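You operate a simulated robot arm through the tools that you are given. There is no shell and no other tool. Be economical: measure what you need, move in short steps, check, and stop when the job is done.

You are at the controls of a simulated robot arm. One attempt, no reset.

Task
Take the green block and put it on the black plate. Then take the white clip on the long black panel and put it away on the top of the wooden bench. Then take the grab handle from the long black panel and leave it on the cream top. Then take the release bottle and leave it on the low shelf of the cart. Then fetch the yellow cloth and set it on the yellow plate. Then take the green tip and put it on the square blue pad. Then take the blue tip and put it on the striped plate. Then take the bin from the middle board of the key shelf and put it on the top of the bonnet. Do these in the order given. Set down upright: grab handle, release bottle.

Only the result counts: the job must be done as asked and must still hold three seconds after the hand-in. Knocking over, shifting, dropping, spilling or breaking anything else fails it. Flat cloth is picked up by pressing the open fingertips on it (5 to 10 N) and closing them slowly along it; thin cloth reads only 2 to 8 mm in the jaws.

Robot
A 7-joint arm with a two-finger parallel gripper on a trunk, on a base that drives. Base frame: it is fixed to the floor where the robot stands at the start and does not move with it; the origin is under the middle of the robot, x ahead of it, y to its left, z up. Lengths are in mm, angles in rad, forces in N, time in s.
With the tool pointing down near the work surface it reaches from about 100 to 680 mm from the robot's upright axis, wherever it stands. Its first joint turns from -2.897 to 2.897 rad. Places, roughly: bin (9x10x5 cm) [-3100, -3700, 500]; black plate [-2800, 900, 900]; blue tip (3x3x3 cm) [-2100, -1600, 900]; cream top [-2900, -800, 1200]; grab handle (20x4x8 cm) [600, -1100, 1000]; green block (8x8x3 cm) [500, 100, 900]; green tip (3x3x3 cm) [-2100, -1600, 900]; low shelf of the cart [-2700, 900, 400]; release bottle [750, -1500, 1000]; square blue pad (7x7x3 cm) [300, 2100, 900]; striped plate (12x8x1 cm) [200, 1800, 900]; top of the bonnet [-1800, -3800, 1000]; top of the wooden bench [-5000, 3500, 900]; white clip (4x3x4 cm) [500, -900, 1000]; yellow cloth (8x6x4 cm) [-2000, -1800, 900]; yellow plate (12x8x1 cm) [-2900, 800, 900]. Payload 3.43 kg.
Tool frame: the origin (TCP) lies between the finger pads and is the grasp point; the fingertips stand 34 mm ahead of it; z points along the fingers, y is the line along which they close. The gripper opens to 128 mm. The fingers are 24 mm wide and 12 mm thick; the gripper's body (48 by 130 mm) begins 96 mm behind the TCP.
Orientation is that of the tool frame in the base frame, as a unit quaternion [w, x, y, z]. With the fingers straight down and closing along the base's y, the tool's x points along the base's -x, its y along +y and its z along -z.

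Tools
- The arm moves only by the tool nudge_tool. Its argument "steps" is text: rows parted by semicolons, each of 7 numbers parted by spaces: the shift along the base's x, y, z in mm, then the turn, a rotation vector about the base's x, y, z in rad, then the closure, from 0 (fully open) to 1 (shut). In form: tx ty tz rx ry rz fingers; .... A call has 1 to 10 rows; each row is the pose to reach, as a shift and turn from the pose commanded when the call began. A row lasts 0.2 s, in which the tool goes at most 50 mm and 0.15 rad; a call with a longer step from one row to the next is refused whole, and so is a gripper value outside its range. Where a pose cannot be reached the arm comes as near as it can. A force on the tool above 40 N (or 10 N above the force at the start of the call, whichever is more), or a blocked arm, ends the call early, and 0.2 s more pass. The fingers move at their own pace (about 108 mm/s each) and stop on an object; they squeeze with about 41 N. The grip force told is the motor's: it shows also when the fingers shut on nothing. Time passes only in rows, and 0.2 s behind the last, so rows that repeat a pose let the fingers close. It gives the time, the measured TCP pose, the force on the tool (base axes), the opening and the grip force at its end, in the units of the frame above (readings bear some noise), with the torque about the TCP (base axes, N m) and any sound that the robot's microphone picked up.
- Cameras (640 x 400 px; columns grow to the right, rows downward): "scene" is now at [-7.5, 100.3, 1454.1]; the picture's right is [-0.42, -0.91, 0.00], its down [-0.42, 0.20, -0.88] and it looks along [0.80, -0.37, -0.47] (base axes); focal length 284 px, centre (320, 200). "wrist" rides on the gripper at [76, -11, -160] in the tool frame; the picture's right is [0.15, 0.99, 0.00], its down [-0.88, 0.13, -0.46] and it looks along [-0.45, 0.07, 0.89] (tool axes); focal length 234 px, centre (320, 200). There is no depth. A picture from a camera that has moved, and an enlarged one, comes with that camera's place and axes in the base frame and with its lens.
- snapshot(camera): a new picture of that camera. No time passes.
- lift_body(by): slides the trunk up (or, below 0, down) by that many mm; the arm and the scene camera ride with it, the base frame stays. It gives what a move gives, with no picture.
- steer(legs): drives the robot by 1 to 6 legs, each [ahead, left, turn to the left] in mm, mm and rad, along the robot's own axes; the way and the turn of a leg run together, so that a leg with both is an arc; at most 1500 mm and 3.142 rad a leg. The arm and the cameras ride along, it lands a little off, and it stops where it bumps. It gives what a move gives.
- turn_head(pan, tilt): turns the head with the scene camera to pan (to the left, within 1.501 rad either way) and tilt (down, from -0.506 to 1.204), counted from straight ahead of the robot. It gives what a move gives.
- zoom(camera, box): a new picture of the part [left, top, right, bottom] of that camera's present view, enlarged. No time passes.
- job_done(): hands the job in; it is judged then, once.

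Go step by step. Nothing tells you exact positions but the pictures and the camera data: compare them with the known pose of the tool, close in by small moves and look again before you grip or let go. The budget is 483 turns and 236 pictures, counting those below and the enlarged ones. Unless the task says otherwise, let go and move clear before handing in.

The tools are called after "Emit:" by a JSON object that holds its "method" and its "body". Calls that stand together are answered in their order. nudge_tool: Moves the arm, as the interface text tells. Its arguments: {"type":"object","properties":{"steps":{"type":"string"}},"required":["steps"]} The other tools are called the same way: lift_body (by) slides the trunk up or down; steer (legs) drives the base; turn_head (pan, tilt) turns the head that bears the scene camera; snapshot (camera) takes a picture; zoom (camera, box) takes an enlarged picture of a part of a camera's view; job_done () hands the job in.

At the start:

```text
t: 0.0
position: [349.7, -209.0, 1236.9]
ee_rot: [0.0, 0.0, 1.0, 0.0]
ft_force: [0.5, -0.2, 0.4]
wrist_torque: [0.04, 0.03, 0.0]
opening: 128.1
grip_force: 0.0
trunk travel left (down, up): [-150.0, 174.0]
robot x, y, heading: [1.8, 0.6, 0.002]
head pan, tilt: [-0.435, 0.485]
```

scene: 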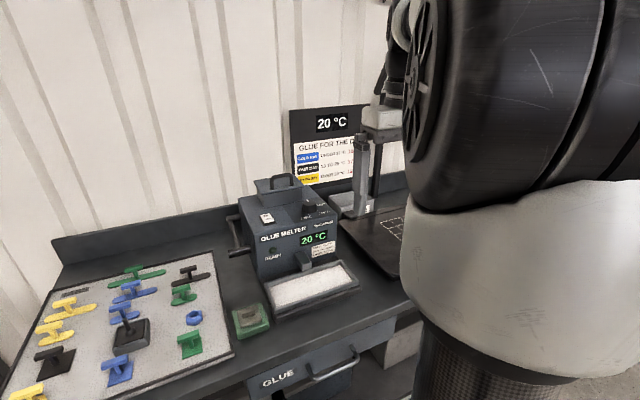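
wrist: 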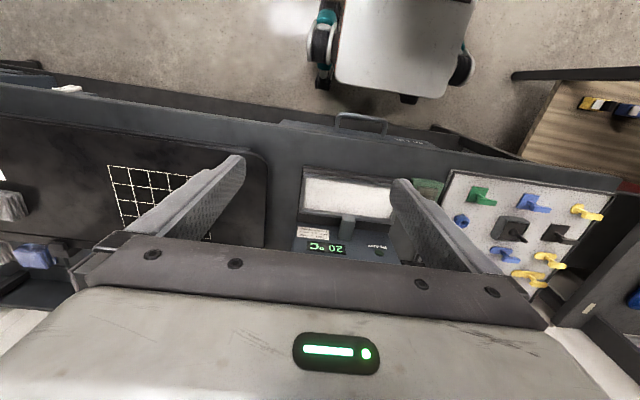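

I see the bench with the glue melter ahead and a green block to the left of its tray, near [470, 60, 900]. First I look at it closely.

Emit:
{"method": "zoom", "body": {"camera": "scene", "box": [200, 240, 360, 360]}}

Emit:
{"method": "zoom", "body": {"camera": "wrist", "box": [380, 140, 480, 220]}}

```text
3.33 times, centred on (280, 300) of scene
camera zoom: at [-7.5, 100.3, 1454.1], right [-0.42, -0.91, 0.0], down [-0.42, 0.2, -0.88], along [0.8, -0.37, -0.47], focal length 946 px, centre (453, -133)
```

zoom: 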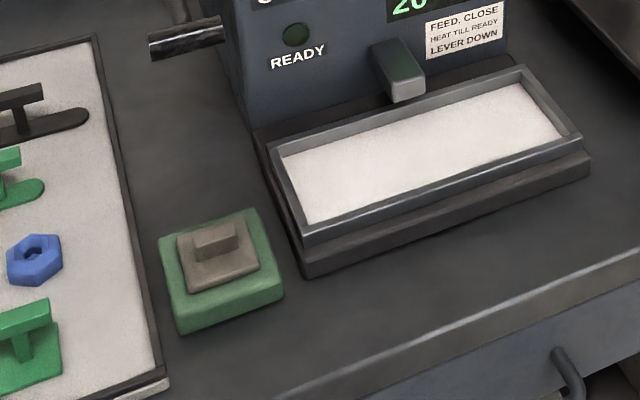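

```text
5.00 times, centred on (430, 180) of wrist
camera zoom: at [275.0, -219.7, 1396.9], right [-0.15, 0.99, 0.0], down [0.88, 0.13, 0.46], along [0.45, 0.07, -0.89], focal length 1171 px, centre (-230, 300)
```

zoom: 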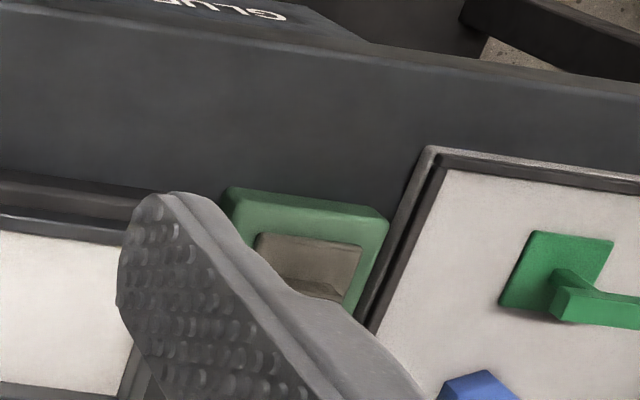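

The block's top lies near [481, 58, 890], square to the base axes, with room ahead and behind. I swing over it with the tool turned a quarter so that the fingers close along x.

Emit:
{"method": "nudge_tool", "body": {"steps": "13 27 0 0 0 -0.15 0; 26 54 0 0 0 -0.3 0; 39 80 0 0 0 -0.45 0; 52 107 0 0 0 -0.6 0; 65 134 0 0 0 -0.75 0; 78 160 0 0 0 -0.9 0; 91 187 0 0 0 -1.05 0; 104 214 0 0 0 -1.2 0; 117 240 -25 0 0 -1.35 0; 131 267 -50 0 0 -1.5 0"}}

Emit:
{"method": "nudge_tool", "body": {"steps": "0 0 -30 0 0 -0.07 0; 0 0 -60 0 0 -0.07 0; 0 0 -87 0 0 -0.07 0; 0 0 -87 0 0 -0.07 0"}}

Emit:
{"method": "snapshot", "body": {"camera": "wrist"}}

Emit:
{"method": "snapshot", "body": {"camera": "scene"}}

```text
t: 2.2
position: [481.9, 58.8, 1185.4]
ee_rot: [0.0, 0.683, 0.731, 0.0]
ft_force: [0.0, -0.5, 0.0]
wrist_torque: [0.03, -0.04, -0.02]
opening: 128.0
grip_force: 0.1
trunk travel left (down, up): [-150.0, 174.0]
robot x, y, heading: [-0.2, -2.0, 0.002]
head pan, tilt: [-0.435, 0.485]
```

```text
t: 3.2
position: [481.3, 58.1, 1099.9]
ee_rot: [0.0, 0.708, 0.707, 0.0]
ft_force: [1.1, 0.6, -0.2]
wrist_torque: [-0.03, 0.0, 0.01]
opening: 128.1
grip_force: 0.2
trunk travel left (down, up): [-150.0, 174.0]
robot x, y, heading: [-0.3, 2.2, -0.001]
head pan, tilt: [-0.435, 0.485]
```

```text
231 pictures are left
camera wrist: at [470.8, 134.8, 1259.7], right [0.99, 0.15, 0.0], down [0.13, -0.88, 0.46], along [0.07, -0.45, -0.89], focal length 234 px, centre (320, 200)
```

wrist: 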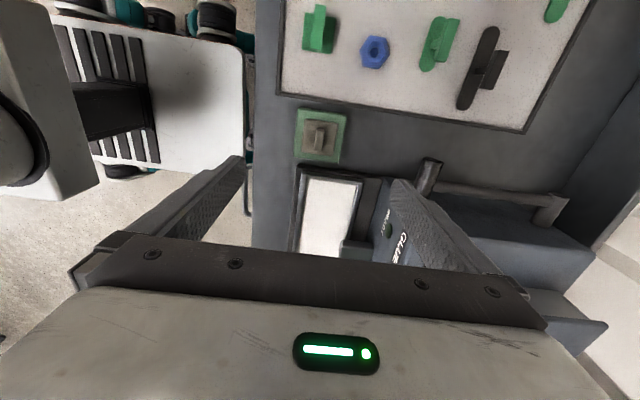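

```text
230 pictures are left
camera scene: at [-7.4, 100.3, 1454.1], right [-0.42, -0.91, 0.0], down [-0.42, 0.2, -0.88], along [0.8, -0.37, -0.47], focal length 284 px, centre (320, 200)
```

scene: 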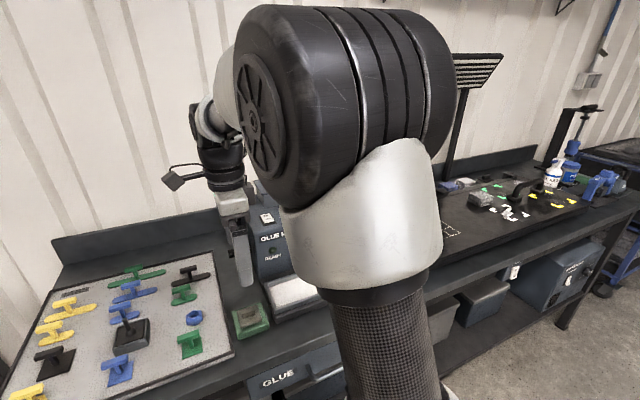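

The wrist view puts the block at about [483, 61]. I zoom to measure its edges and turn.

Emit:
{"method": "zoom", "body": {"camera": "wrist", "box": [270, 84, 390, 184]}}

```text
4.00 times, centred on (330, 134) of wrist
camera zoom: at [470.8, 134.8, 1259.7], right [0.99, 0.15, 0.0], down [0.13, -0.88, 0.46], along [0.07, -0.45, -0.89], focal length 937 px, centre (280, 464)
```

zoom: 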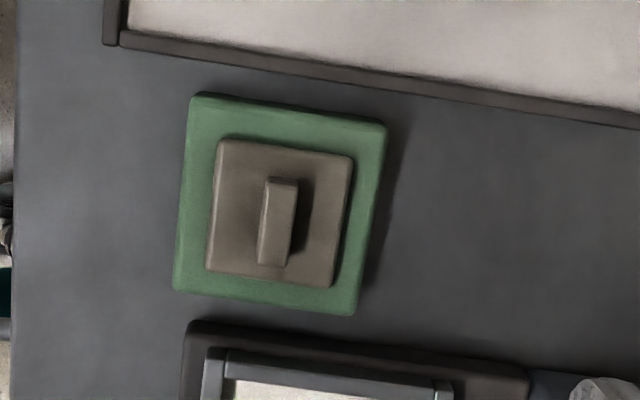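

Block centre [482, 57], about 75 mm wide, square. I descend with open fingers to just above the bench.

Emit:
{"method": "nudge_tool", "body": {"steps": "0 0 -45 0 0 0 0; 0 0 -90 0 0 0 0; 0 0 -135 0 0 0 0; 0 -1 -175 0 0 0 0; 0 -1 -190 0 0 0 0; 0 -1 -190 0 0 0 0"}}

Emit:
{"method": "snapshot", "body": {"camera": "wrist"}}

Emit:
{"method": "zoom", "body": {"camera": "scene", "box": [180, 230, 340, 350]}}

```text
t: 4.7
position: [481.3, 56.8, 914.4]
ee_rot: [0.001, 0.707, 0.707, 0.002]
ft_force: [-4.8, -0.8, 21.3]
wrist_torque: [-0.12, 1.61, -0.04]
opening: 128.1
grip_force: 0.1
trunk travel left (down, up): [-150.0, 174.0]
robot x, y, heading: [-1.9, 1.8, -0.003]
head pan, tilt: [-0.435, 0.485]
stopped in row 6: the force on the tool passed its limit at 42 N (the readings are from after the stop); the commanded pose is now the measured one
```

```text
228 pictures are left
camera wrist: at [469.8, 132.7, 1074.3], right [0.99, 0.15, 0.0], down [0.13, -0.88, 0.46], along [0.07, -0.45, -0.89], focal length 234 px, centre (320, 200)
```

wrist: 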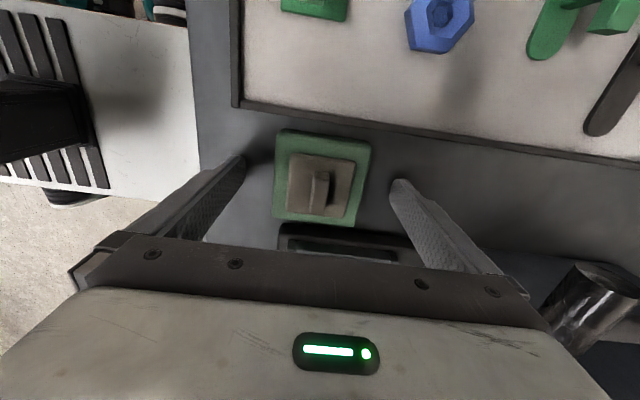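

```text
3.33 times, centred on (260, 290) of scene
camera zoom: at [-9.4, 100.1, 1454.0], right [-0.42, -0.91, 0.0], down [-0.42, 0.2, -0.88], along [0.8, -0.37, -0.47], focal length 946 px, centre (520, -100)
```

zoom: 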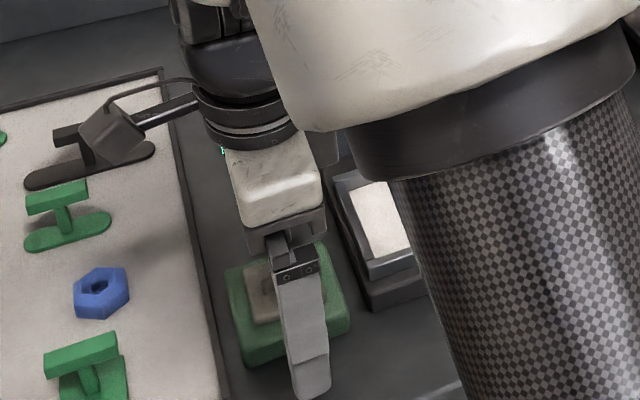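

The tips touched the bench at TCP z 914, so the bench top is about 880. I rise 5 mm and close on the block.

Emit:
{"method": "nudge_tool", "body": {"steps": "0 2 5 0 0 0 0; 0 2 5 0 0 0 0.2; 0 2 5 0 0 0 0.4; 0 2 5 0 0 0 0.6; 0 2 5 0 0 0 0.8; 0 2 5 0 0 0 0.8"}}

```text
t: 6.1
position: [482.7, 57.9, 917.9]
ee_rot: [0.001, 0.707, 0.708, 0.0]
ft_force: [0.3, -0.6, 0.2]
wrist_torque: [-0.01, -0.01, 0.0]
opening: 73.4
grip_force: 40.9
trunk travel left (down, up): [-150.0, 174.0]
robot x, y, heading: [1.1, 1.5, -0.0]
head pan, tilt: [-0.435, 0.485]
```

Gripped at 73 mm. I lift it.

Emit:
{"method": "nudge_tool", "body": {"steps": "0 0 20 0 0 0 0.8; 0 0 60 0 0 0 0.8; 0 0 105 0 0 0 0.8; 0 0 150 0 0 0 0.8; 0 0 195 0 0 0 0.8; 0 0 240 0 0 0 0.8; 0 0 280 0 0 0 0.8"}}

Emit:
{"method": "snapshot", "body": {"camera": "wrist"}}

Emit:
{"method": "turn_head", "body": {"pan": 1.5, "tilt": 0.4}}

Emit:
{"method": "snapshot", "body": {"camera": "scene"}}

Emit:
{"method": "turn_head", "body": {"pan": -1.5, "tilt": 0.4}}

Emit:
{"method": "snapshot", "body": {"camera": "scene"}}

```text
t: 7.7
position: [482.1, 58.9, 1197.0]
ee_rot: [0.001, 0.707, 0.707, 0.001]
ft_force: [0.1, 0.4, 0.4]
wrist_torque: [-0.01, 0.0, -0.02]
opening: 25.9
grip_force: 0.1
trunk travel left (down, up): [-150.0, 174.0]
robot x, y, heading: [-1.3, 0.6, 0.002]
head pan, tilt: [-0.435, 0.485]
```

```text
226 pictures are left
camera wrist: at [471.0, 134.7, 1357.4], right [0.99, 0.15, 0.0], down [0.13, -0.88, 0.46], along [0.07, -0.45, -0.89], focal length 234 px, centre (320, 200)
```

wrist: 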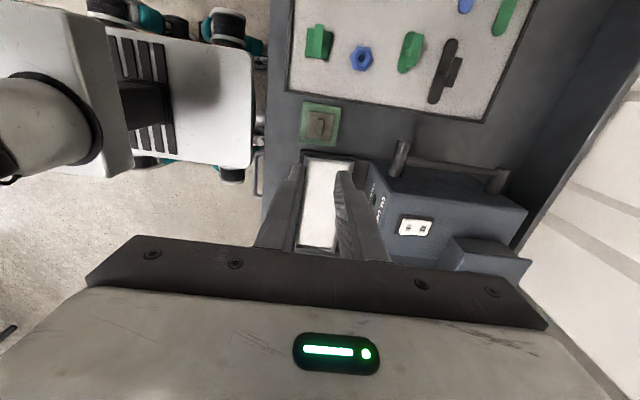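

```text
t: 9.6
position: [482.4, 58.8, 1197.3]
ee_rot: [0.001, 0.706, 0.708, 0.001]
ft_force: [0.3, 0.9, 0.5]
wrist_torque: [0.0, -0.02, 0.01]
opening: 25.5
grip_force: 0.1
trunk travel left (down, up): [-150.0, 174.0]
robot x, y, heading: [0.1, -1.3, 0.003]
head pan, tilt: [1.499, 0.4]
```

```text
225 pictures are left
camera scene: at [-83.7, 231.1, 1462.0], right [1.0, -0.07, 0.0], down [-0.03, -0.39, -0.92], along [0.07, 0.92, -0.39], focal length 284 px, centre (320, 200)
```

scene: 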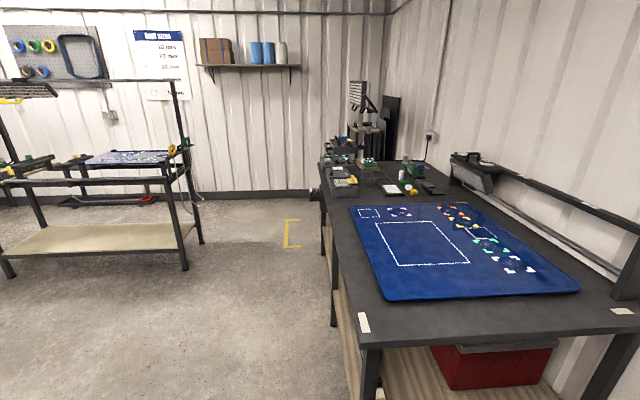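

```text
t: 12.2
position: [482.7, 58.4, 1197.0]
ee_rot: [0.001, 0.707, 0.708, 0.001]
ft_force: [-0.6, -0.8, 0.2]
wrist_torque: [-0.04, 0.02, 0.0]
opening: 25.8
grip_force: 0.1
trunk travel left (down, up): [-150.0, 174.0]
robot x, y, heading: [-0.2, -0.9, -0.002]
head pan, tilt: [-1.499, 0.4]
```

```text
224 pictures are left
camera scene: at [-83.7, 46.3, 1462.0], right [-1.0, -0.07, 0.0], down [-0.03, 0.39, -0.92], along [0.07, -0.92, -0.39], focal length 284 px, centre (320, 200)
```

scene: 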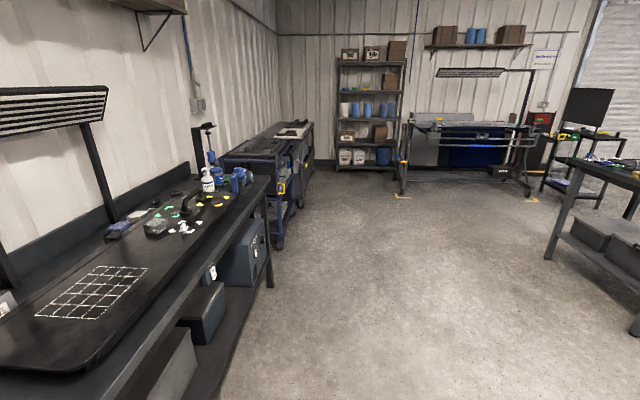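

The grip slipped off; the block seems still on the bench. I look at its state before trying again.

Emit:
{"method": "zoom", "body": {"camera": "wrist", "box": [280, 80, 370, 155]}}

Emit:
{"method": "turn_head", "body": {"pan": 0.05, "tilt": 0.7}}

Emit:
{"method": "snapshot", "body": {"camera": "scene"}}

```text
5.33 times, centred on (325, 118) of wrist
camera zoom: at [471.2, 134.7, 1356.7], right [0.99, 0.15, 0.0], down [0.13, -0.88, 0.46], along [0.07, -0.45, -0.89], focal length 1249 px, centre (293, 640)
```

zoom: 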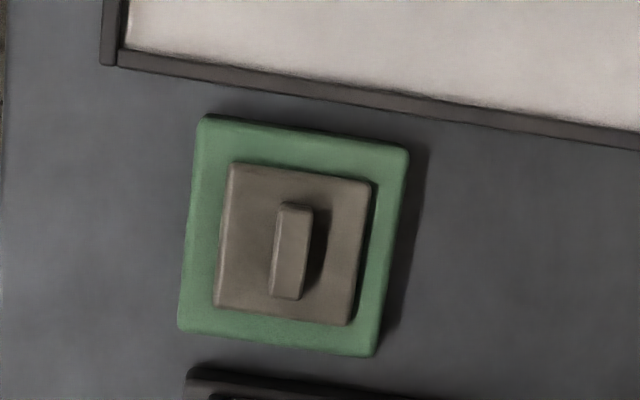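

```text
t: 13.8
position: [482.7, 59.1, 1197.2]
ee_rot: [0.001, 0.706, 0.708, 0.001]
ft_force: [-0.1, 0.0, 0.3]
wrist_torque: [0.04, 0.0, -0.02]
opening: 25.7
grip_force: 0.0
trunk travel left (down, up): [-150.0, 174.0]
robot x, y, heading: [-1.9, 2.2, -0.002]
head pan, tilt: [0.051, 0.7]
```

```text
222 pictures are left
camera scene: at [-5.5, 142.9, 1435.2], right [0.05, -1.0, 0.0], down [-0.64, -0.03, -0.77], along [0.76, 0.04, -0.64], focal length 284 px, centre (320, 200)
```

scene: 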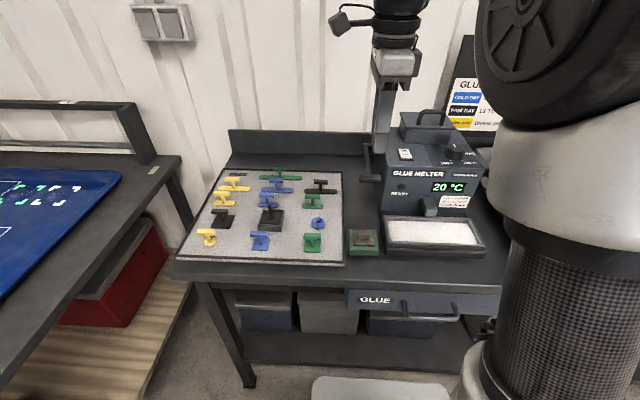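

The block stayed put, unharmed. I grip it by the sides again, this time a hair lower and lifting slowly to read the force.

Emit:
{"method": "nudge_tool", "body": {"steps": "0 0 -30 0 0 0 0; 0 0 -75 0 0 0 0; 0 0 -120 0 0 0 0; 0 0 -165 0 0 0 0; 0 0 -210 0 0 0 0; 0 0 -250 0 0 0 0; 0 0 -275 0 0 0 0; 0 0 -280 0 0 0 0; 0 0 -281 0 0 0 0.3; 0 0 -281 0 0 0 0.6"}}

Emit:
{"method": "nudge_tool", "body": {"steps": "0 0 0 0 0 0 1; 0 0 0 0 0 0 1; 0 0 0 0 0 0 1; 0 0 2 0 0 0 1; 0 0 4 0 0 0 1; 0 0 6 0 0 0 1"}}

Emit:
{"method": "snapshot", "body": {"camera": "wrist"}}

```text
t: 16.0
position: [482.1, 59.2, 916.1]
ee_rot: [0.001, 0.707, 0.707, 0.002]
ft_force: [0.2, -1.0, -0.2]
wrist_torque: [0.03, 0.08, -0.01]
opening: 73.1
grip_force: 41.0
trunk travel left (down, up): [-150.0, 174.0]
robot x, y, heading: [2.6, 3.0, 0.007]
head pan, tilt: [0.051, 0.7]
```

```text
t: 17.4
position: [483.0, 59.7, 923.0]
ee_rot: [0.001, 0.706, 0.708, 0.002]
ft_force: [1.1, -0.4, -2.2]
wrist_torque: [0.01, 0.0, 0.01]
opening: 73.5
grip_force: 40.6
trunk travel left (down, up): [-150.0, 174.0]
robot x, y, heading: [-1.6, -1.9, 0.0]
head pan, tilt: [0.051, 0.7]
```

```text
221 pictures are left
camera wrist: at [471.5, 134.8, 1082.8], right [0.99, 0.15, 0.0], down [0.13, -0.88, 0.46], along [0.07, -0.45, -0.89], focal length 234 px, centre (320, 200)
```

wrist: 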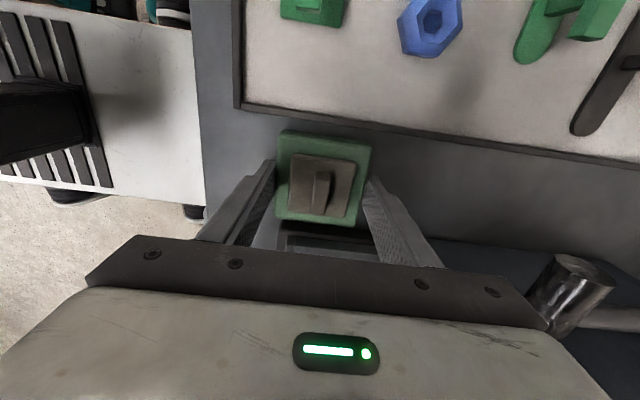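

It now bears about 2 N of weight; earlier the first jerk slipped. I continue lifting gently.

Emit:
{"method": "nudge_tool", "body": {"steps": "0 0 3 0 0 0 1; 0 0 7 0 0 0 1; 0 0 12 0 0 0 1; 0 0 18 0 0 0 1; 0 0 25 0 0 0 1; 0 0 32 0 0 0 1; 0 0 38 0 0 0 1; 0 0 42 0 0 0 1; 0 0 44 0 0 0 1"}}

Emit:
{"method": "snapshot", "body": {"camera": "wrist"}}

```text
t: 19.4
position: [482.8, 59.2, 966.6]
ee_rot: [0.001, 0.706, 0.708, 0.001]
ft_force: [-0.2, 0.9, -1.3]
wrist_torque: [-0.04, 0.01, -0.02]
opening: 73.4
grip_force: 41.2
trunk travel left (down, up): [-150.0, 174.0]
robot x, y, heading: [-1.6, 0.5, -0.003]
head pan, tilt: [0.051, 0.7]
```

```text
220 pictures are left
camera wrist: at [471.0, 134.9, 1126.4], right [0.99, 0.15, 0.0], down [0.13, -0.88, 0.46], along [0.07, -0.45, -0.89], focal length 234 px, centre (320, 200)
```

wrist: 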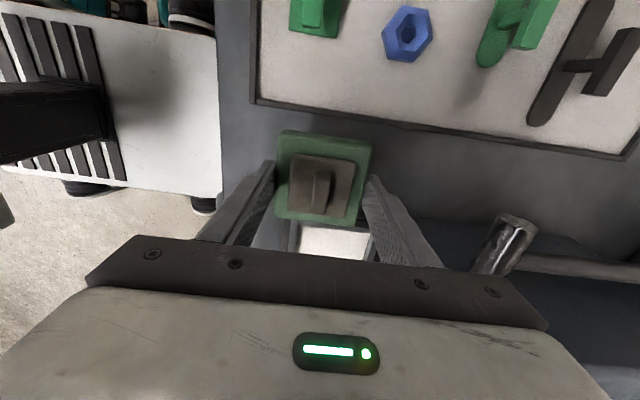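

Held firmly. I raise and draw it in above the robot's front before driving back.

Emit:
{"method": "nudge_tool", "body": {"steps": "0 0 10 0 0 0 1; 0 0 30 0 0 0 1; 0 0 55 0 0 0 1; 0 0 80 0 0 0 1; 0 0 105 0 0 0 1; 0 0 130 0 0 0 1; 0 0 155 0 0 0 1; 0 0 180 0 0 0 1; 0 0 195 0 0 0 1; 0 0 200 0 0 0 1"}}

Emit:
{"method": "nudge_tool", "body": {"steps": "-8 -6 0 0 0 0 1; -25 -15 0 0 0 0 1; -45 -25 0 0 0 0 1; -65 -35 0 0 0 0 1; -85 -45 0 0 0 0 1; -105 -50 0 0 0 0 1; -120 -55 0 0 0 0 1; -130 -58 0 0 0 0 1; -132 -59 0 0 0 0 1"}}

Emit:
{"method": "steer", "body": {"legs": [[-500, 0, 0]]}}

Emit:
{"method": "snapshot", "body": {"camera": "wrist"}}

```text
t: 21.6
position: [482.9, 60.0, 1167.3]
ee_rot: [0.001, 0.707, 0.707, 0.002]
ft_force: [0.2, -0.4, -1.4]
wrist_torque: [-0.01, -0.01, -0.01]
opening: 73.1
grip_force: 41.2
trunk travel left (down, up): [-150.0, 174.0]
robot x, y, heading: [0.5, 0.1, 0.0]
head pan, tilt: [0.051, 0.7]
```

```text
t: 23.6
position: [350.0, -1.2, 1166.4]
ee_rot: [0.001, 0.707, 0.707, 0.001]
ft_force: [0.0, -0.7, -2.5]
wrist_torque: [0.0, -0.01, 0.0]
opening: 73.4
grip_force: 41.4
trunk travel left (down, up): [-150.0, 174.0]
robot x, y, heading: [0.4, -0.3, -0.002]
head pan, tilt: [0.051, 0.7]
```

```text
t: 26.5
position: [-147.2, 0.6, 1166.2]
ee_rot: [0.001, 0.706, 0.708, 0.001]
ft_force: [-0.7, 0.0, -1.2]
wrist_torque: [-0.01, 0.04, 0.0]
opening: 73.2
grip_force: 41.2
trunk travel left (down, up): [-150.0, 174.0]
robot x, y, heading: [-496.1, 4.5, -0.001]
head pan, tilt: [0.051, 0.7]
```

```text
219 pictures are left
camera wrist: at [-158.8, 75.9, 1326.1], right [0.99, 0.15, 0.0], down [0.13, -0.88, 0.46], along [0.07, -0.45, -0.89], focal length 234 px, centre (320, 200)
```

wrist: 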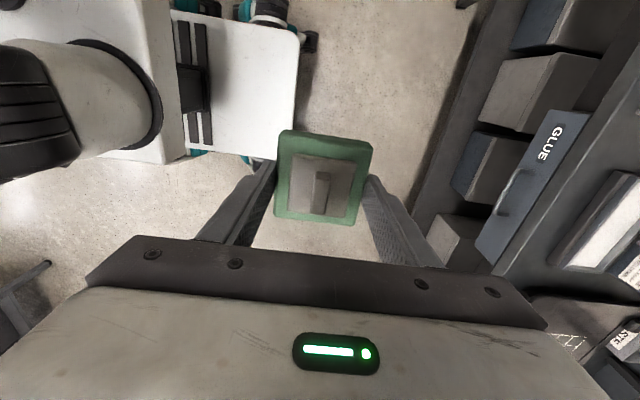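

Now I turn around to face −x and look at what lies there.

Emit:
{"method": "steer", "body": {"legs": [[0, 0, 3.1]]}}

Emit:
{"method": "turn_head", "body": {"pan": 0, "tilt": 0.35}}

Emit:
{"method": "snapshot", "body": {"camera": "scene"}}

Emit:
{"method": "turn_head", "body": {"pan": -0.8, "tilt": 0.35}}

Emit:
{"method": "snapshot", "body": {"camera": "scene"}}

Emit:
{"method": "turn_head", "body": {"pan": 0.8, "tilt": 0.35}}

Emit:
{"method": "snapshot", "body": {"camera": "scene"}}

```text
t: 34.4
position: [-848.1, 11.4, 1166.2]
ee_rot: [-0.001, -0.696, 0.718, 0.002]
ft_force: [0.5, 0.2, -1.6]
wrist_torque: [-0.01, -0.01, 0.03]
opening: 73.4
grip_force: 41.0
trunk travel left (down, up): [-150.0, 174.0]
robot x, y, heading: [-500.4, 4.3, 3.112]
head pan, tilt: [0.051, 0.7]
```

```text
t: 35.2
position: [-847.1, 11.7, 1166.1]
ee_rot: [-0.001, -0.696, 0.718, 0.001]
ft_force: [0.1, -0.4, -1.3]
wrist_torque: [0.02, 0.04, -0.03]
opening: 73.1
grip_force: 40.0
trunk travel left (down, up): [-150.0, 174.0]
robot x, y, heading: [-501.2, -2.4, 3.107]
head pan, tilt: [0.0, 0.351]
```

```text
218 pictures are left
camera scene: at [-505.9, -141.5, 1466.5], right [0.03, 1.0, 0.0], down [0.34, -0.01, -0.94], along [-0.94, 0.03, -0.34], focal length 284 px, centre (320, 200)
```

scene: 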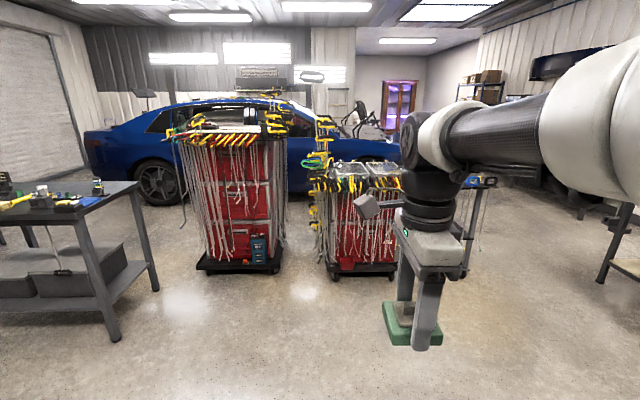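

```text
t: 36.4
position: [-846.7, 11.1, 1166.7]
ee_rot: [-0.004, -0.696, 0.718, 0.001]
ft_force: [-0.2, -1.0, -2.3]
wrist_torque: [-0.03, 0.0, 0.03]
opening: 73.6
grip_force: 41.0
trunk travel left (down, up): [-150.0, 174.0]
robot x, y, heading: [-499.9, -1.4, 3.106]
head pan, tilt: [-0.799, 0.351]
```

```text
217 pictures are left
camera scene: at [-496.5, -103.8, 1466.7], right [0.44, 0.9, 0.0], down [0.31, -0.15, -0.94], along [-0.84, 0.41, -0.34], focal length 284 px, centre (320, 200)
```

scene: 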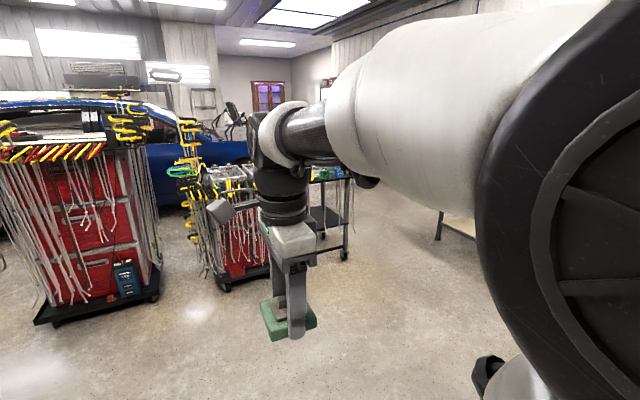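

```text
t: 38.0
position: [-848.5, 11.5, 1166.5]
ee_rot: [-0.002, -0.696, 0.718, 0.001]
ft_force: [-0.6, -0.1, -2.1]
wrist_torque: [-0.02, -0.03, 0.04]
opening: 73.3
grip_force: 40.8
trunk travel left (down, up): [-150.0, 174.0]
robot x, y, heading: [-498.3, -1.1, 3.107]
head pan, tilt: [0.799, 0.351]
```

```text
216 pictures are left
camera scene: at [-479.9, -209.1, 1466.5], right [-0.69, 0.72, 0.0], down [0.25, 0.24, -0.94], along [-0.68, -0.65, -0.34], focal length 284 px, centre (320, 200)
```

scene: 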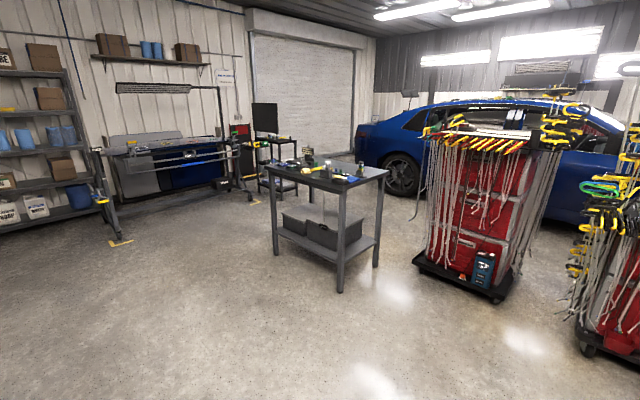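

The cart stands beyond the arm near [-2700, 900], with a tool trolley beside it. I drive to about [-1700, 900] facing it and look.

Emit:
{"method": "steer", "body": {"legs": [[1200, -860, 0.03]]}}

Emit:
{"method": "turn_head", "body": {"pan": 0, "tilt": 0.45}}

Emit:
{"method": "snapshot", "body": {"camera": "scene"}}

Emit:
{"method": "snapshot", "body": {"camera": "wrist"}}

```text
t: 46.7
position: [-2025.5, 883.8, 1166.6]
ee_rot: [0.002, 0.709, -0.705, -0.002]
ft_force: [0.1, 0.1, -2.1]
wrist_torque: [-0.01, 0.0, 0.0]
opening: 73.2
grip_force: 40.6
trunk travel left (down, up): [-150.0, 174.0]
robot x, y, heading: [-1676.0, 884.3, -3.136]
head pan, tilt: [0.799, 0.351]
```

```text
t: 47.9
position: [-2026.3, 883.8, 1166.1]
ee_rot: [0.001, 0.708, -0.706, -0.001]
ft_force: [0.3, 0.6, -2.3]
wrist_torque: [0.0, 0.02, 0.02]
opening: 73.0
grip_force: 40.9
trunk travel left (down, up): [-150.0, 174.0]
robot x, y, heading: [-1677.0, 885.8, -3.136]
head pan, tilt: [0.0, 0.45]
```

```text
215 pictures are left
camera scene: at [-1677.4, 742.3, 1457.3], right [0.0, 1.0, 0.0], down [0.44, 0.0, -0.9], along [-0.9, 0.0, -0.44], focal length 284 px, centre (320, 200)
```

scene: 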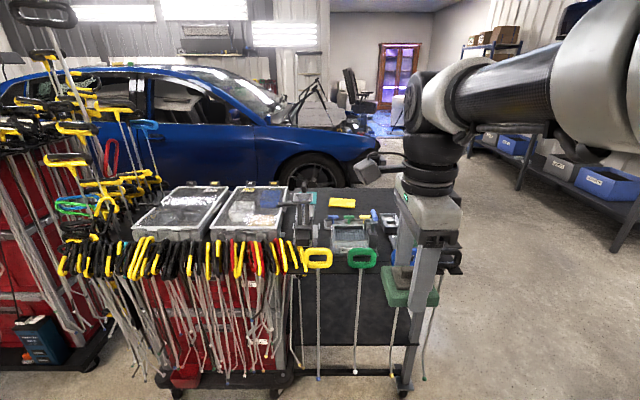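

```text
214 pictures are left
camera wrist: at [-2013.3, 808.1, 1326.1], right [-0.99, -0.15, 0.0], down [-0.13, 0.88, 0.46], along [-0.07, 0.45, -0.89], focal length 234 px, centre (320, 200)
```

wrist: 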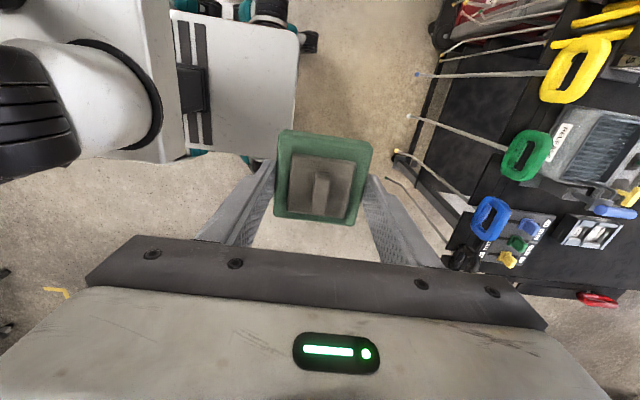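

The cart's near edge is hung with rods; its +y side looks free. I zoom to find the plates.

Emit:
{"method": "zoom", "body": {"camera": "scene", "box": [270, 170, 470, 295]}}

Emit:
{"method": "zoom", "body": {"camera": "wrist", "box": [400, 80, 640, 310]}}

```text
3.20 times, centred on (370, 232) of scene
camera zoom: at [-1677.4, 742.3, 1457.3], right [0.0, 1.0, 0.0], down [0.44, 0.0, -0.9], along [-0.9, 0.0, -0.44], focal length 908 px, centre (160, 96)
```

zoom: 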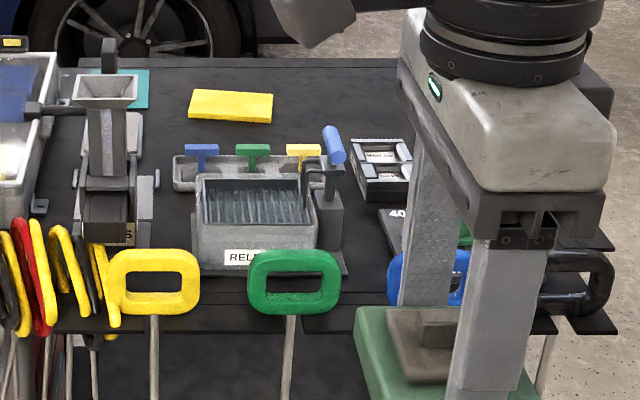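

```text
1.74 times, centred on (520, 195) of wrist
camera zoom: at [-2013.3, 808.1, 1326.1], right [-0.99, -0.15, 0.0], down [-0.13, 0.88, 0.46], along [-0.07, 0.45, -0.89], focal length 407 px, centre (-28, 209)
```

zoom: 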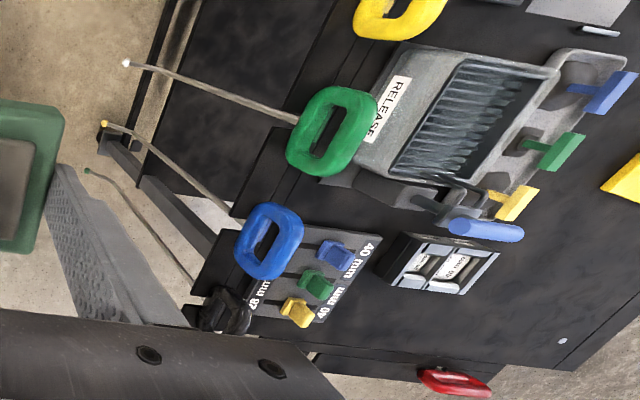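

The yellow plate shows on the cart's far part. I go round to the free +y side and face the cart from there.

Emit:
{"method": "steer", "body": {"legs": [[0, -1050, 0], [1050, 0, 0], [0, 0, 1.565]]}}

Emit:
{"method": "turn_head", "body": {"pan": 0, "tilt": 0.5}}

Emit:
{"method": "snapshot", "body": {"camera": "scene"}}

```text
t: 64.2
position: [-3079.2, 1906.7, 1166.5]
ee_rot: [0.001, 0.738, -0.675, -0.001]
ft_force: [0.5, -0.5, -1.5]
wrist_torque: [0.0, -0.04, 0.0]
opening: 72.9
grip_force: 41.2
trunk travel left (down, up): [-150.0, 174.0]
robot x, y, heading: [-2733.0, 1936.9, -3.056]
head pan, tilt: [0.0, 0.45]
stopped in leg 3: the robot was blocked; the commanded pose is now the measured one
```

```text
t: 64.8
position: [-3079.4, 1906.6, 1166.0]
ee_rot: [0.002, 0.737, -0.676, -0.001]
ft_force: [-0.1, 0.1, -0.9]
wrist_torque: [0.0, 0.01, 0.01]
opening: 73.2
grip_force: 40.8
trunk travel left (down, up): [-150.0, 174.0]
robot x, y, heading: [-2730.1, 1934.7, -3.055]
head pan, tilt: [0.0, 0.499]
```

```text
211 pictures are left
camera scene: at [-2719.5, 1796.1, 1452.9], right [-0.09, 1.0, 0.0], down [0.48, 0.04, -0.88], along [-0.87, -0.08, -0.48], focal length 284 px, centre (320, 200)
```

scene: 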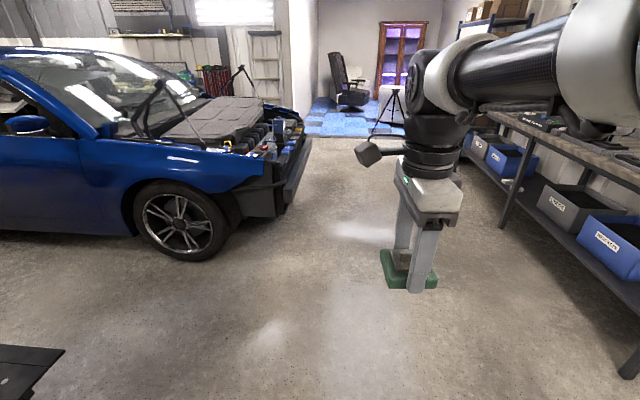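

The turn was blocked by something; I look to both sides.

Emit:
{"method": "turn_head", "body": {"pan": 1.5, "tilt": 0.8}}

Emit:
{"method": "snapshot", "body": {"camera": "scene"}}

Emit:
{"method": "turn_head", "body": {"pan": -1.5, "tilt": 0.8}}

Emit:
{"method": "snapshot", "body": {"camera": "scene"}}

```text
t: 66.4
position: [-3079.2, 1906.1, 1166.4]
ee_rot: [0.002, 0.738, -0.675, -0.002]
ft_force: [0.4, -0.1, -1.5]
wrist_torque: [-0.01, -0.05, -0.02]
opening: 73.4
grip_force: 41.4
trunk travel left (down, up): [-150.0, 174.0]
robot x, y, heading: [-2730.3, 1937.1, -3.05]
head pan, tilt: [1.499, 0.799]
```

```text
210 pictures are left
camera scene: at [-2627.6, 1723.4, 1426.9], right [-1.0, -0.02, 0.0], down [-0.01, 0.72, -0.7], along [0.01, -0.7, -0.72], focal length 284 px, centre (320, 200)
```

scene: 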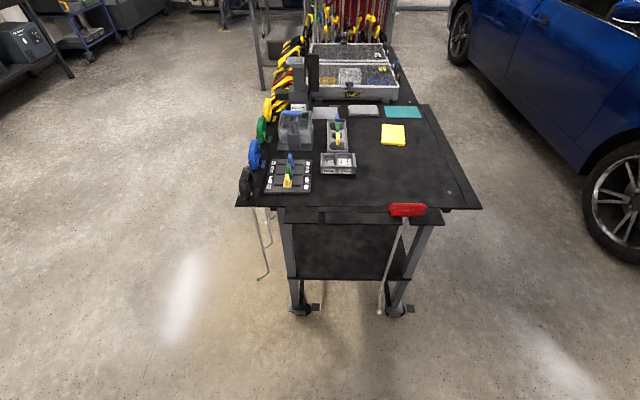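

```text
t: 69.0
position: [-3079.7, 1907.4, 1165.4]
ee_rot: [0.002, 0.737, -0.676, -0.001]
ft_force: [-0.1, 0.4, -1.7]
wrist_torque: [0.0, -0.01, 0.0]
opening: 73.2
grip_force: 40.9
trunk travel left (down, up): [-150.0, 174.0]
robot x, y, heading: [-2730.9, 1938.5, -3.056]
head pan, tilt: [-1.499, 0.799]
```

```text
209 pictures are left
camera scene: at [-2708.8, 1816.6, 1427.4], right [0.16, 0.99, 0.0], down [0.7, -0.11, -0.7], along [-0.69, 0.11, -0.71], focal length 284 px, centre (320, 200)
```

scene: 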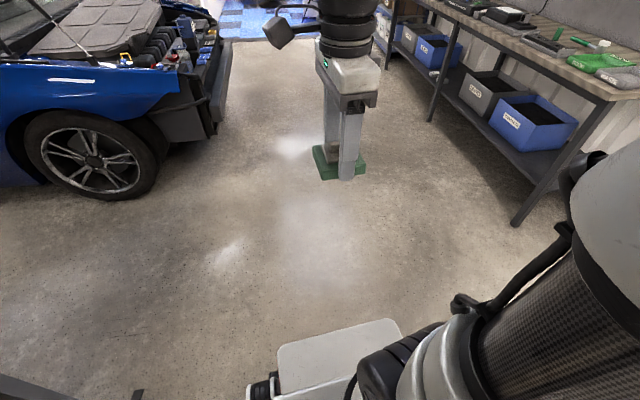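

I see the cart clearly now; a table behind me caused the block. I zoom on the cart's top to find the black plate.

Emit:
{"method": "turn_head", "body": {"pan": 1.5, "tilt": 0.8}}

Emit:
{"method": "zoom", "body": {"camera": "scene", "box": [230, 90, 490, 230]}}

```text
t: 71.6
position: [-3079.1, 1906.4, 1166.6]
ee_rot: [0.001, 0.737, -0.676, -0.002]
ft_force: [0.3, 0.7, -1.0]
wrist_torque: [-0.03, 0.05, 0.01]
opening: 73.1
grip_force: 41.6
trunk travel left (down, up): [-150.0, 174.0]
robot x, y, heading: [-2735.1, 1936.5, -3.057]
head pan, tilt: [1.499, 0.799]
```

```text
2.46 times, centred on (360, 160) of scene
camera zoom: at [-2627.6, 1723.4, 1426.9], right [-1.0, -0.02, 0.0], down [-0.01, 0.72, -0.7], along [0.01, -0.7, -0.72], focal length 698 px, centre (222, 298)
```

zoom: 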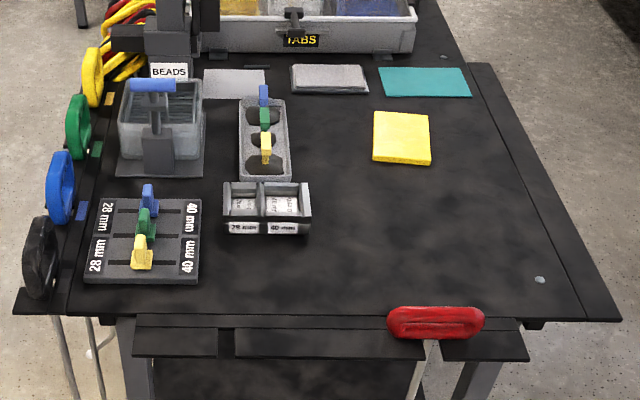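

The cart's black top (x −2460…−3020, y 580…1220) is the black plate; free room lies near [-2790, 1000], clear of the yellow plate. I move off from the table behind, turn, and come up to the cart.

Emit:
{"method": "steer", "body": {"legs": [[270, 0, 0], [0, 60, 0], [0, 0, 1.48]]}}

Emit:
{"method": "turn_head", "body": {"pan": 0.2, "tilt": 0.8}}

Emit:
{"method": "snapshot", "body": {"camera": "scene"}}

```text
t: 78.1
position: [-2995.0, 1504.0, 1165.8]
ee_rot: [0.001, 1.0, -0.001, 0.0]
ft_force: [-0.2, 0.0, -1.9]
wrist_torque: [0.0, 0.01, 0.02]
opening: 73.3
grip_force: 41.3
trunk travel left (down, up): [-150.0, 174.0]
robot x, y, heading: [-2993.3, 1849.7, -1.574]
head pan, tilt: [1.499, 0.799]
```

```text
t: 79.6
position: [-2993.6, 1502.7, 1165.2]
ee_rot: [0.002, 1.0, 0.0, 0.0]
ft_force: [1.4, 0.5, -1.4]
wrist_torque: [0.0, -0.03, -0.02]
opening: 73.5
grip_force: 41.1
trunk travel left (down, up): [-150.0, 174.0]
robot x, y, heading: [-2991.0, 1855.9, -1.571]
head pan, tilt: [0.201, 0.799]
```

```text
207 pictures are left
camera scene: at [-2836.7, 1862.8, 1426.9], right [-0.98, -0.2, 0.0], down [-0.14, 0.7, -0.7], along [0.14, -0.68, -0.72], focal length 284 px, centre (320, 200)
```

scene: 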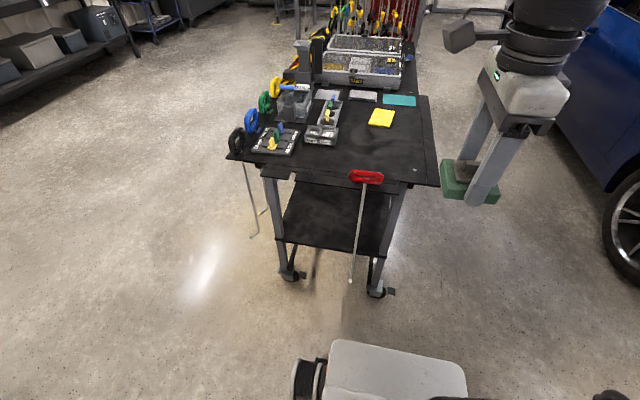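

I drive up to the cart's free edge, standing at about [-2790, 1560].

Emit:
{"method": "steer", "body": {"legs": [[295, 200, 0]]}}

Emit:
{"method": "snapshot", "body": {"camera": "wrist"}}

Emit:
{"method": "snapshot", "body": {"camera": "scene"}}

```text
t: 82.0
position: [-2803.7, 1220.0, 1166.5]
ee_rot: [0.001, 1.0, -0.002, 0.0]
ft_force: [-0.1, -1.1, -2.6]
wrist_torque: [0.03, 0.0, 0.0]
opening: 73.1
grip_force: 40.6
trunk travel left (down, up): [-150.0, 174.0]
robot x, y, heading: [-2799.6, 1569.5, -1.575]
head pan, tilt: [0.201, 0.799]
stopped in leg 1: the robot was blocked; the commanded pose is now the measured one
```

```text
206 pictures are left
camera wrist: at [-2727.1, 1231.9, 1325.6], right [0.14, -0.99, 0.0], down [-0.88, -0.13, 0.46], along [-0.45, -0.07, -0.89], focal length 234 px, centre (320, 200)
```

wrist: 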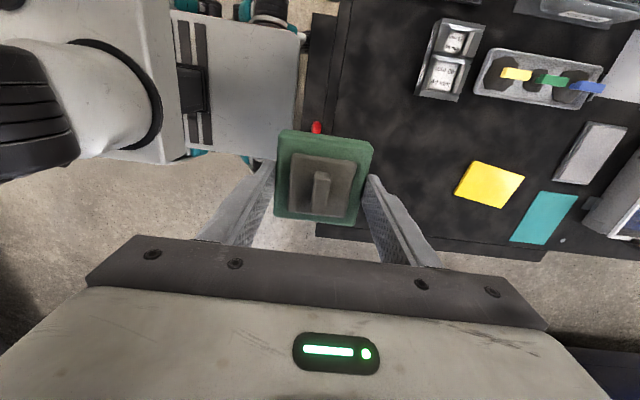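

```text
205 pictures are left
camera scene: at [-2645.0, 1579.4, 1426.9], right [-0.98, -0.19, 0.0], down [-0.14, 0.7, -0.7], along [0.14, -0.68, -0.72], focal length 284 px, centre (320, 200)
```

scene: 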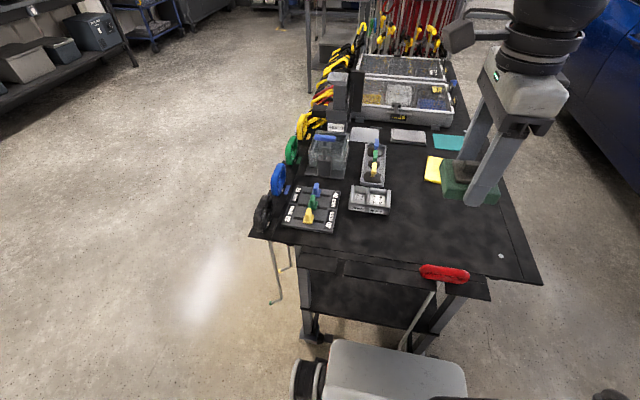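

The base touched something (probably the red-handled rod); I back off a little and check that it hangs freely.

Emit:
{"method": "steer", "body": {"legs": [[-30, 0, 0]]}}

Emit:
{"method": "zoom", "body": {"camera": "scene", "box": [240, 180, 560, 400]}}

```text
t: 82.9
position: [-2803.0, 1250.7, 1165.4]
ee_rot: [0.002, 1.0, -0.003, 0.001]
ft_force: [-0.3, -0.3, -1.5]
wrist_torque: [0.01, 0.01, 0.05]
opening: 73.2
grip_force: 40.9
trunk travel left (down, up): [-150.0, 174.0]
robot x, y, heading: [-2798.3, 1602.4, -1.573]
head pan, tilt: [0.201, 0.799]
```

```text
1.82 times, centred on (400, 290) of scene
camera zoom: at [-2644.8, 1609.3, 1426.9], right [-0.98, -0.19, 0.0], down [-0.14, 0.7, -0.7], along [0.14, -0.68, -0.72], focal length 516 px, centre (174, 36)
```

zoom: 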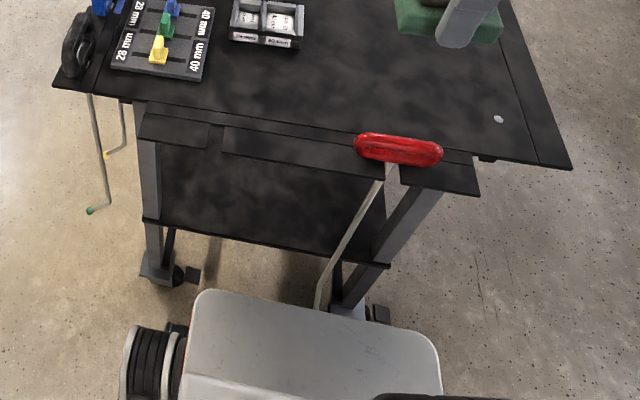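

The rod hangs undisturbed. I carry the block over the free spot and lower.

Emit:
{"method": "nudge_tool", "body": {"steps": "0 -15 0 0 0 0 1; 0 -40 0 0 0 0 1; 0 -70 0 0 0 0 1; 0 -100 0 0 0 0 1; 2 -130 0 0 0 0 1; 2 -160 0 0 0 0 1; 3 -190 0 0 0 0 1; 3 -210 -10 0 0 0 1; 3 -225 -25 0 0 0 1; 3 -231 -45 0 0 0 1"}}

Emit:
{"method": "nudge_tool", "body": {"steps": "0 0 -25 0 0 0 1; 0 0 -50 0 0 0 1; 0 0 -75 0 0 0 1; 0 0 -100 0 0 0 1; 0 0 -120 0 0 0 1; 0 0 -135 0 0 0 1; 0 0 -145 0 0 0 1"}}

Emit:
{"method": "snapshot", "body": {"camera": "wrist"}}

Emit:
{"method": "snapshot", "body": {"camera": "scene"}}

```text
t: 85.1
position: [-2799.4, 1017.6, 1120.9]
ee_rot: [0.001, 1.0, -0.002, 0.001]
ft_force: [0.3, -0.2, -1.6]
wrist_torque: [0.02, -0.01, -0.01]
opening: 73.1
grip_force: 40.9
trunk travel left (down, up): [-150.0, 174.0]
robot x, y, heading: [-2804.2, 1599.8, -1.58]
head pan, tilt: [0.201, 0.799]
```

```text
t: 86.7
position: [-2799.6, 1020.0, 975.6]
ee_rot: [0.001, 1.0, -0.002, 0.0]
ft_force: [0.4, 0.7, -1.7]
wrist_torque: [0.01, 0.03, -0.03]
opening: 73.2
grip_force: 41.0
trunk travel left (down, up): [-150.0, 174.0]
robot x, y, heading: [-2802.2, 1600.2, -1.575]
head pan, tilt: [0.201, 0.799]
```

```text
203 pictures are left
camera wrist: at [-2723.3, 1031.7, 1135.4], right [0.14, -0.99, 0.0], down [-0.88, -0.12, 0.46], along [-0.45, -0.07, -0.89], focal length 234 px, centre (320, 200)
```

wrist: 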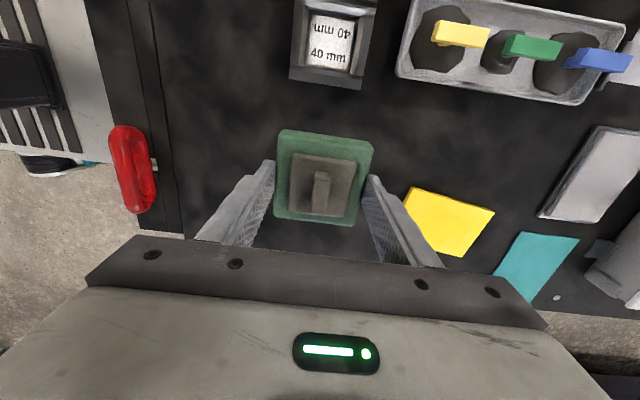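

```text
202 pictures are left
camera scene: at [-2644.8, 1609.3, 1426.9], right [-0.98, -0.19, 0.0], down [-0.14, 0.7, -0.7], along [0.14, -0.68, -0.72], focal length 284 px, centre (320, 200)
```

scene: 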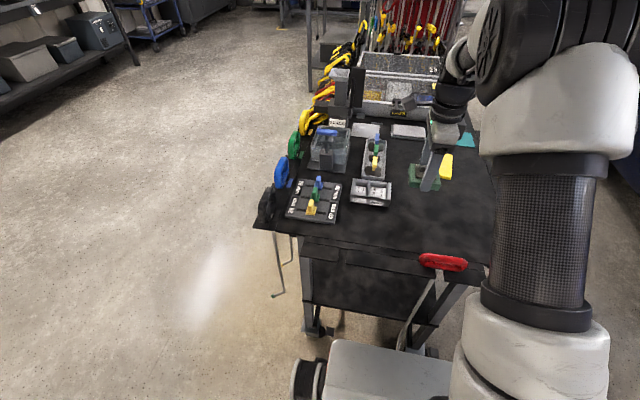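

Clear all round. I lower slowly until it touches.

Emit:
{"method": "nudge_tool", "body": {"steps": "0 0 -12 0 0 0 1; 0 0 -24 0 0 0 1; 0 0 -34 0 0 0 1; 0 0 -40 0 0 0 1; 0 0 -44 0 0 0 1; 0 0 -47 0 0 0 1; 0 0 -50 0 0 0 1"}}

```text
t: 88.3
position: [-2800.0, 1019.0, 925.0]
ee_rot: [0.002, 1.0, -0.002, 0.0]
ft_force: [0.5, -0.2, -1.5]
wrist_torque: [0.01, -0.01, 0.01]
opening: 73.4
grip_force: 41.0
trunk travel left (down, up): [-150.0, 174.0]
robot x, y, heading: [-2802.4, 1598.4, -1.577]
head pan, tilt: [0.201, 0.799]
```

Emit:
{"method": "nudge_tool", "body": {"steps": "0 0 -4 0 0 0 1; 0 0 -7 0 0 0 1; 0 0 -10 0 0 0 1; 0 0 -13 0 0 0 1; 0 0 -16 0 0 0 1; 0 0 -19 0 0 0 1; 0 0 -22 0 0 0 1"}}

Emit:
{"method": "snapshot", "body": {"camera": "wrist"}}

```text
t: 89.9
position: [-2800.2, 1019.4, 902.9]
ee_rot: [0.001, 1.0, -0.002, -0.001]
ft_force: [-0.3, -0.2, -1.6]
wrist_torque: [-0.02, -0.02, 0.02]
opening: 73.2
grip_force: 41.1
trunk travel left (down, up): [-150.0, 174.0]
robot x, y, heading: [-2805.7, 1599.9, -1.576]
head pan, tilt: [0.201, 0.799]
```

```text
201 pictures are left
camera wrist: at [-2724.1, 1030.9, 1063.6], right [0.14, -0.99, 0.0], down [-0.88, -0.13, 0.46], along [-0.45, -0.07, -0.89], focal length 234 px, centre (320, 200)
```

wrist: 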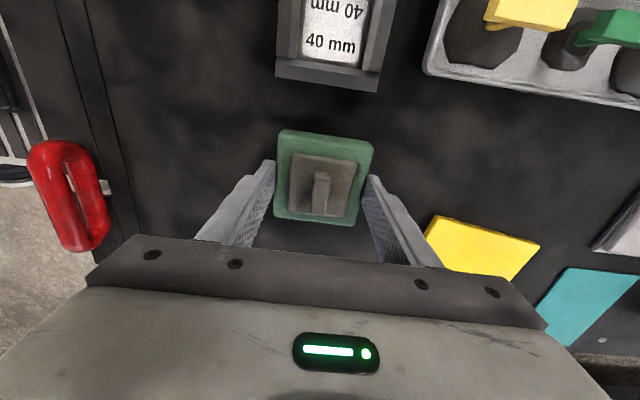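

Emit:
{"method": "nudge_tool", "body": {"steps": "0 0 -4 0 0 0 1; 0 0 -7 0 0 0 1; 0 0 -10 0 0 0 1; 0 0 -13 0 0 0 1; 0 0 -16 0 0 0 1; 0 0 -19 0 0 0 1; 0 0 -22 0 0 0 1; 0 0 -25 0 0 0 1; 0 0 -28 0 0 0 1; 0 0 -31 0 0 0 1"}}

```text
t: 91.0
position: [-2800.1, 1019.7, 896.2]
ee_rot: [0.005, 1.0, -0.003, 0.0]
ft_force: [0.7, 10.2, 19.3]
wrist_torque: [0.63, 0.1, 0.01]
opening: 73.2
grip_force: 41.7
trunk travel left (down, up): [-150.0, 174.0]
robot x, y, heading: [-2799.7, 1599.5, -1.572]
head pan, tilt: [0.201, 0.799]
stopped in row 5: the force on the tool passed its limit at 43 N (the readings are from after the stop); the commanded pose is now the measured one
```

It rests on the top (cart top ≈ 860). I open and rise.

Emit:
{"method": "nudge_tool", "body": {"steps": "0 0 1 0 0 0 1; 0 0 1 0 0 0 0.3; 0 0 1 0 0 0 0; 0 0 1 0 0 0 0; 0 0 20 0 0 0 0; 0 0 60 0 0 0 0; 0 0 110 0 0 0 0; 0 0 160 0 0 0 0; 0 0 210 0 0 0 0; 0 0 260 0 0 0 0"}}

Emit:
{"method": "snapshot", "body": {"camera": "wrist"}}

```text
t: 93.2
position: [-2800.3, 1017.6, 1152.7]
ee_rot: [0.003, 1.0, -0.003, 0.0]
ft_force: [-0.3, -0.2, 0.2]
wrist_torque: [-0.02, -0.01, -0.02]
opening: 128.1
grip_force: 0.1
trunk travel left (down, up): [-150.0, 174.0]
robot x, y, heading: [-2800.9, 1603.9, -1.578]
head pan, tilt: [0.201, 0.799]
```

```text
200 pictures are left
camera wrist: at [-2724.7, 1030.2, 1312.6], right [0.14, -0.99, 0.01], down [-0.88, -0.12, 0.46], along [-0.45, -0.07, -0.89], focal length 234 px, centre (320, 200)
```

wrist: 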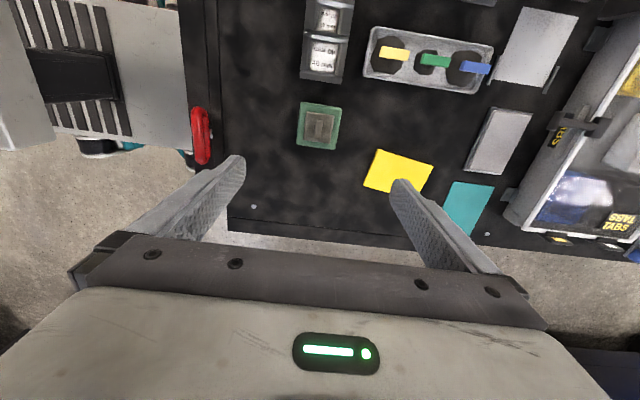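

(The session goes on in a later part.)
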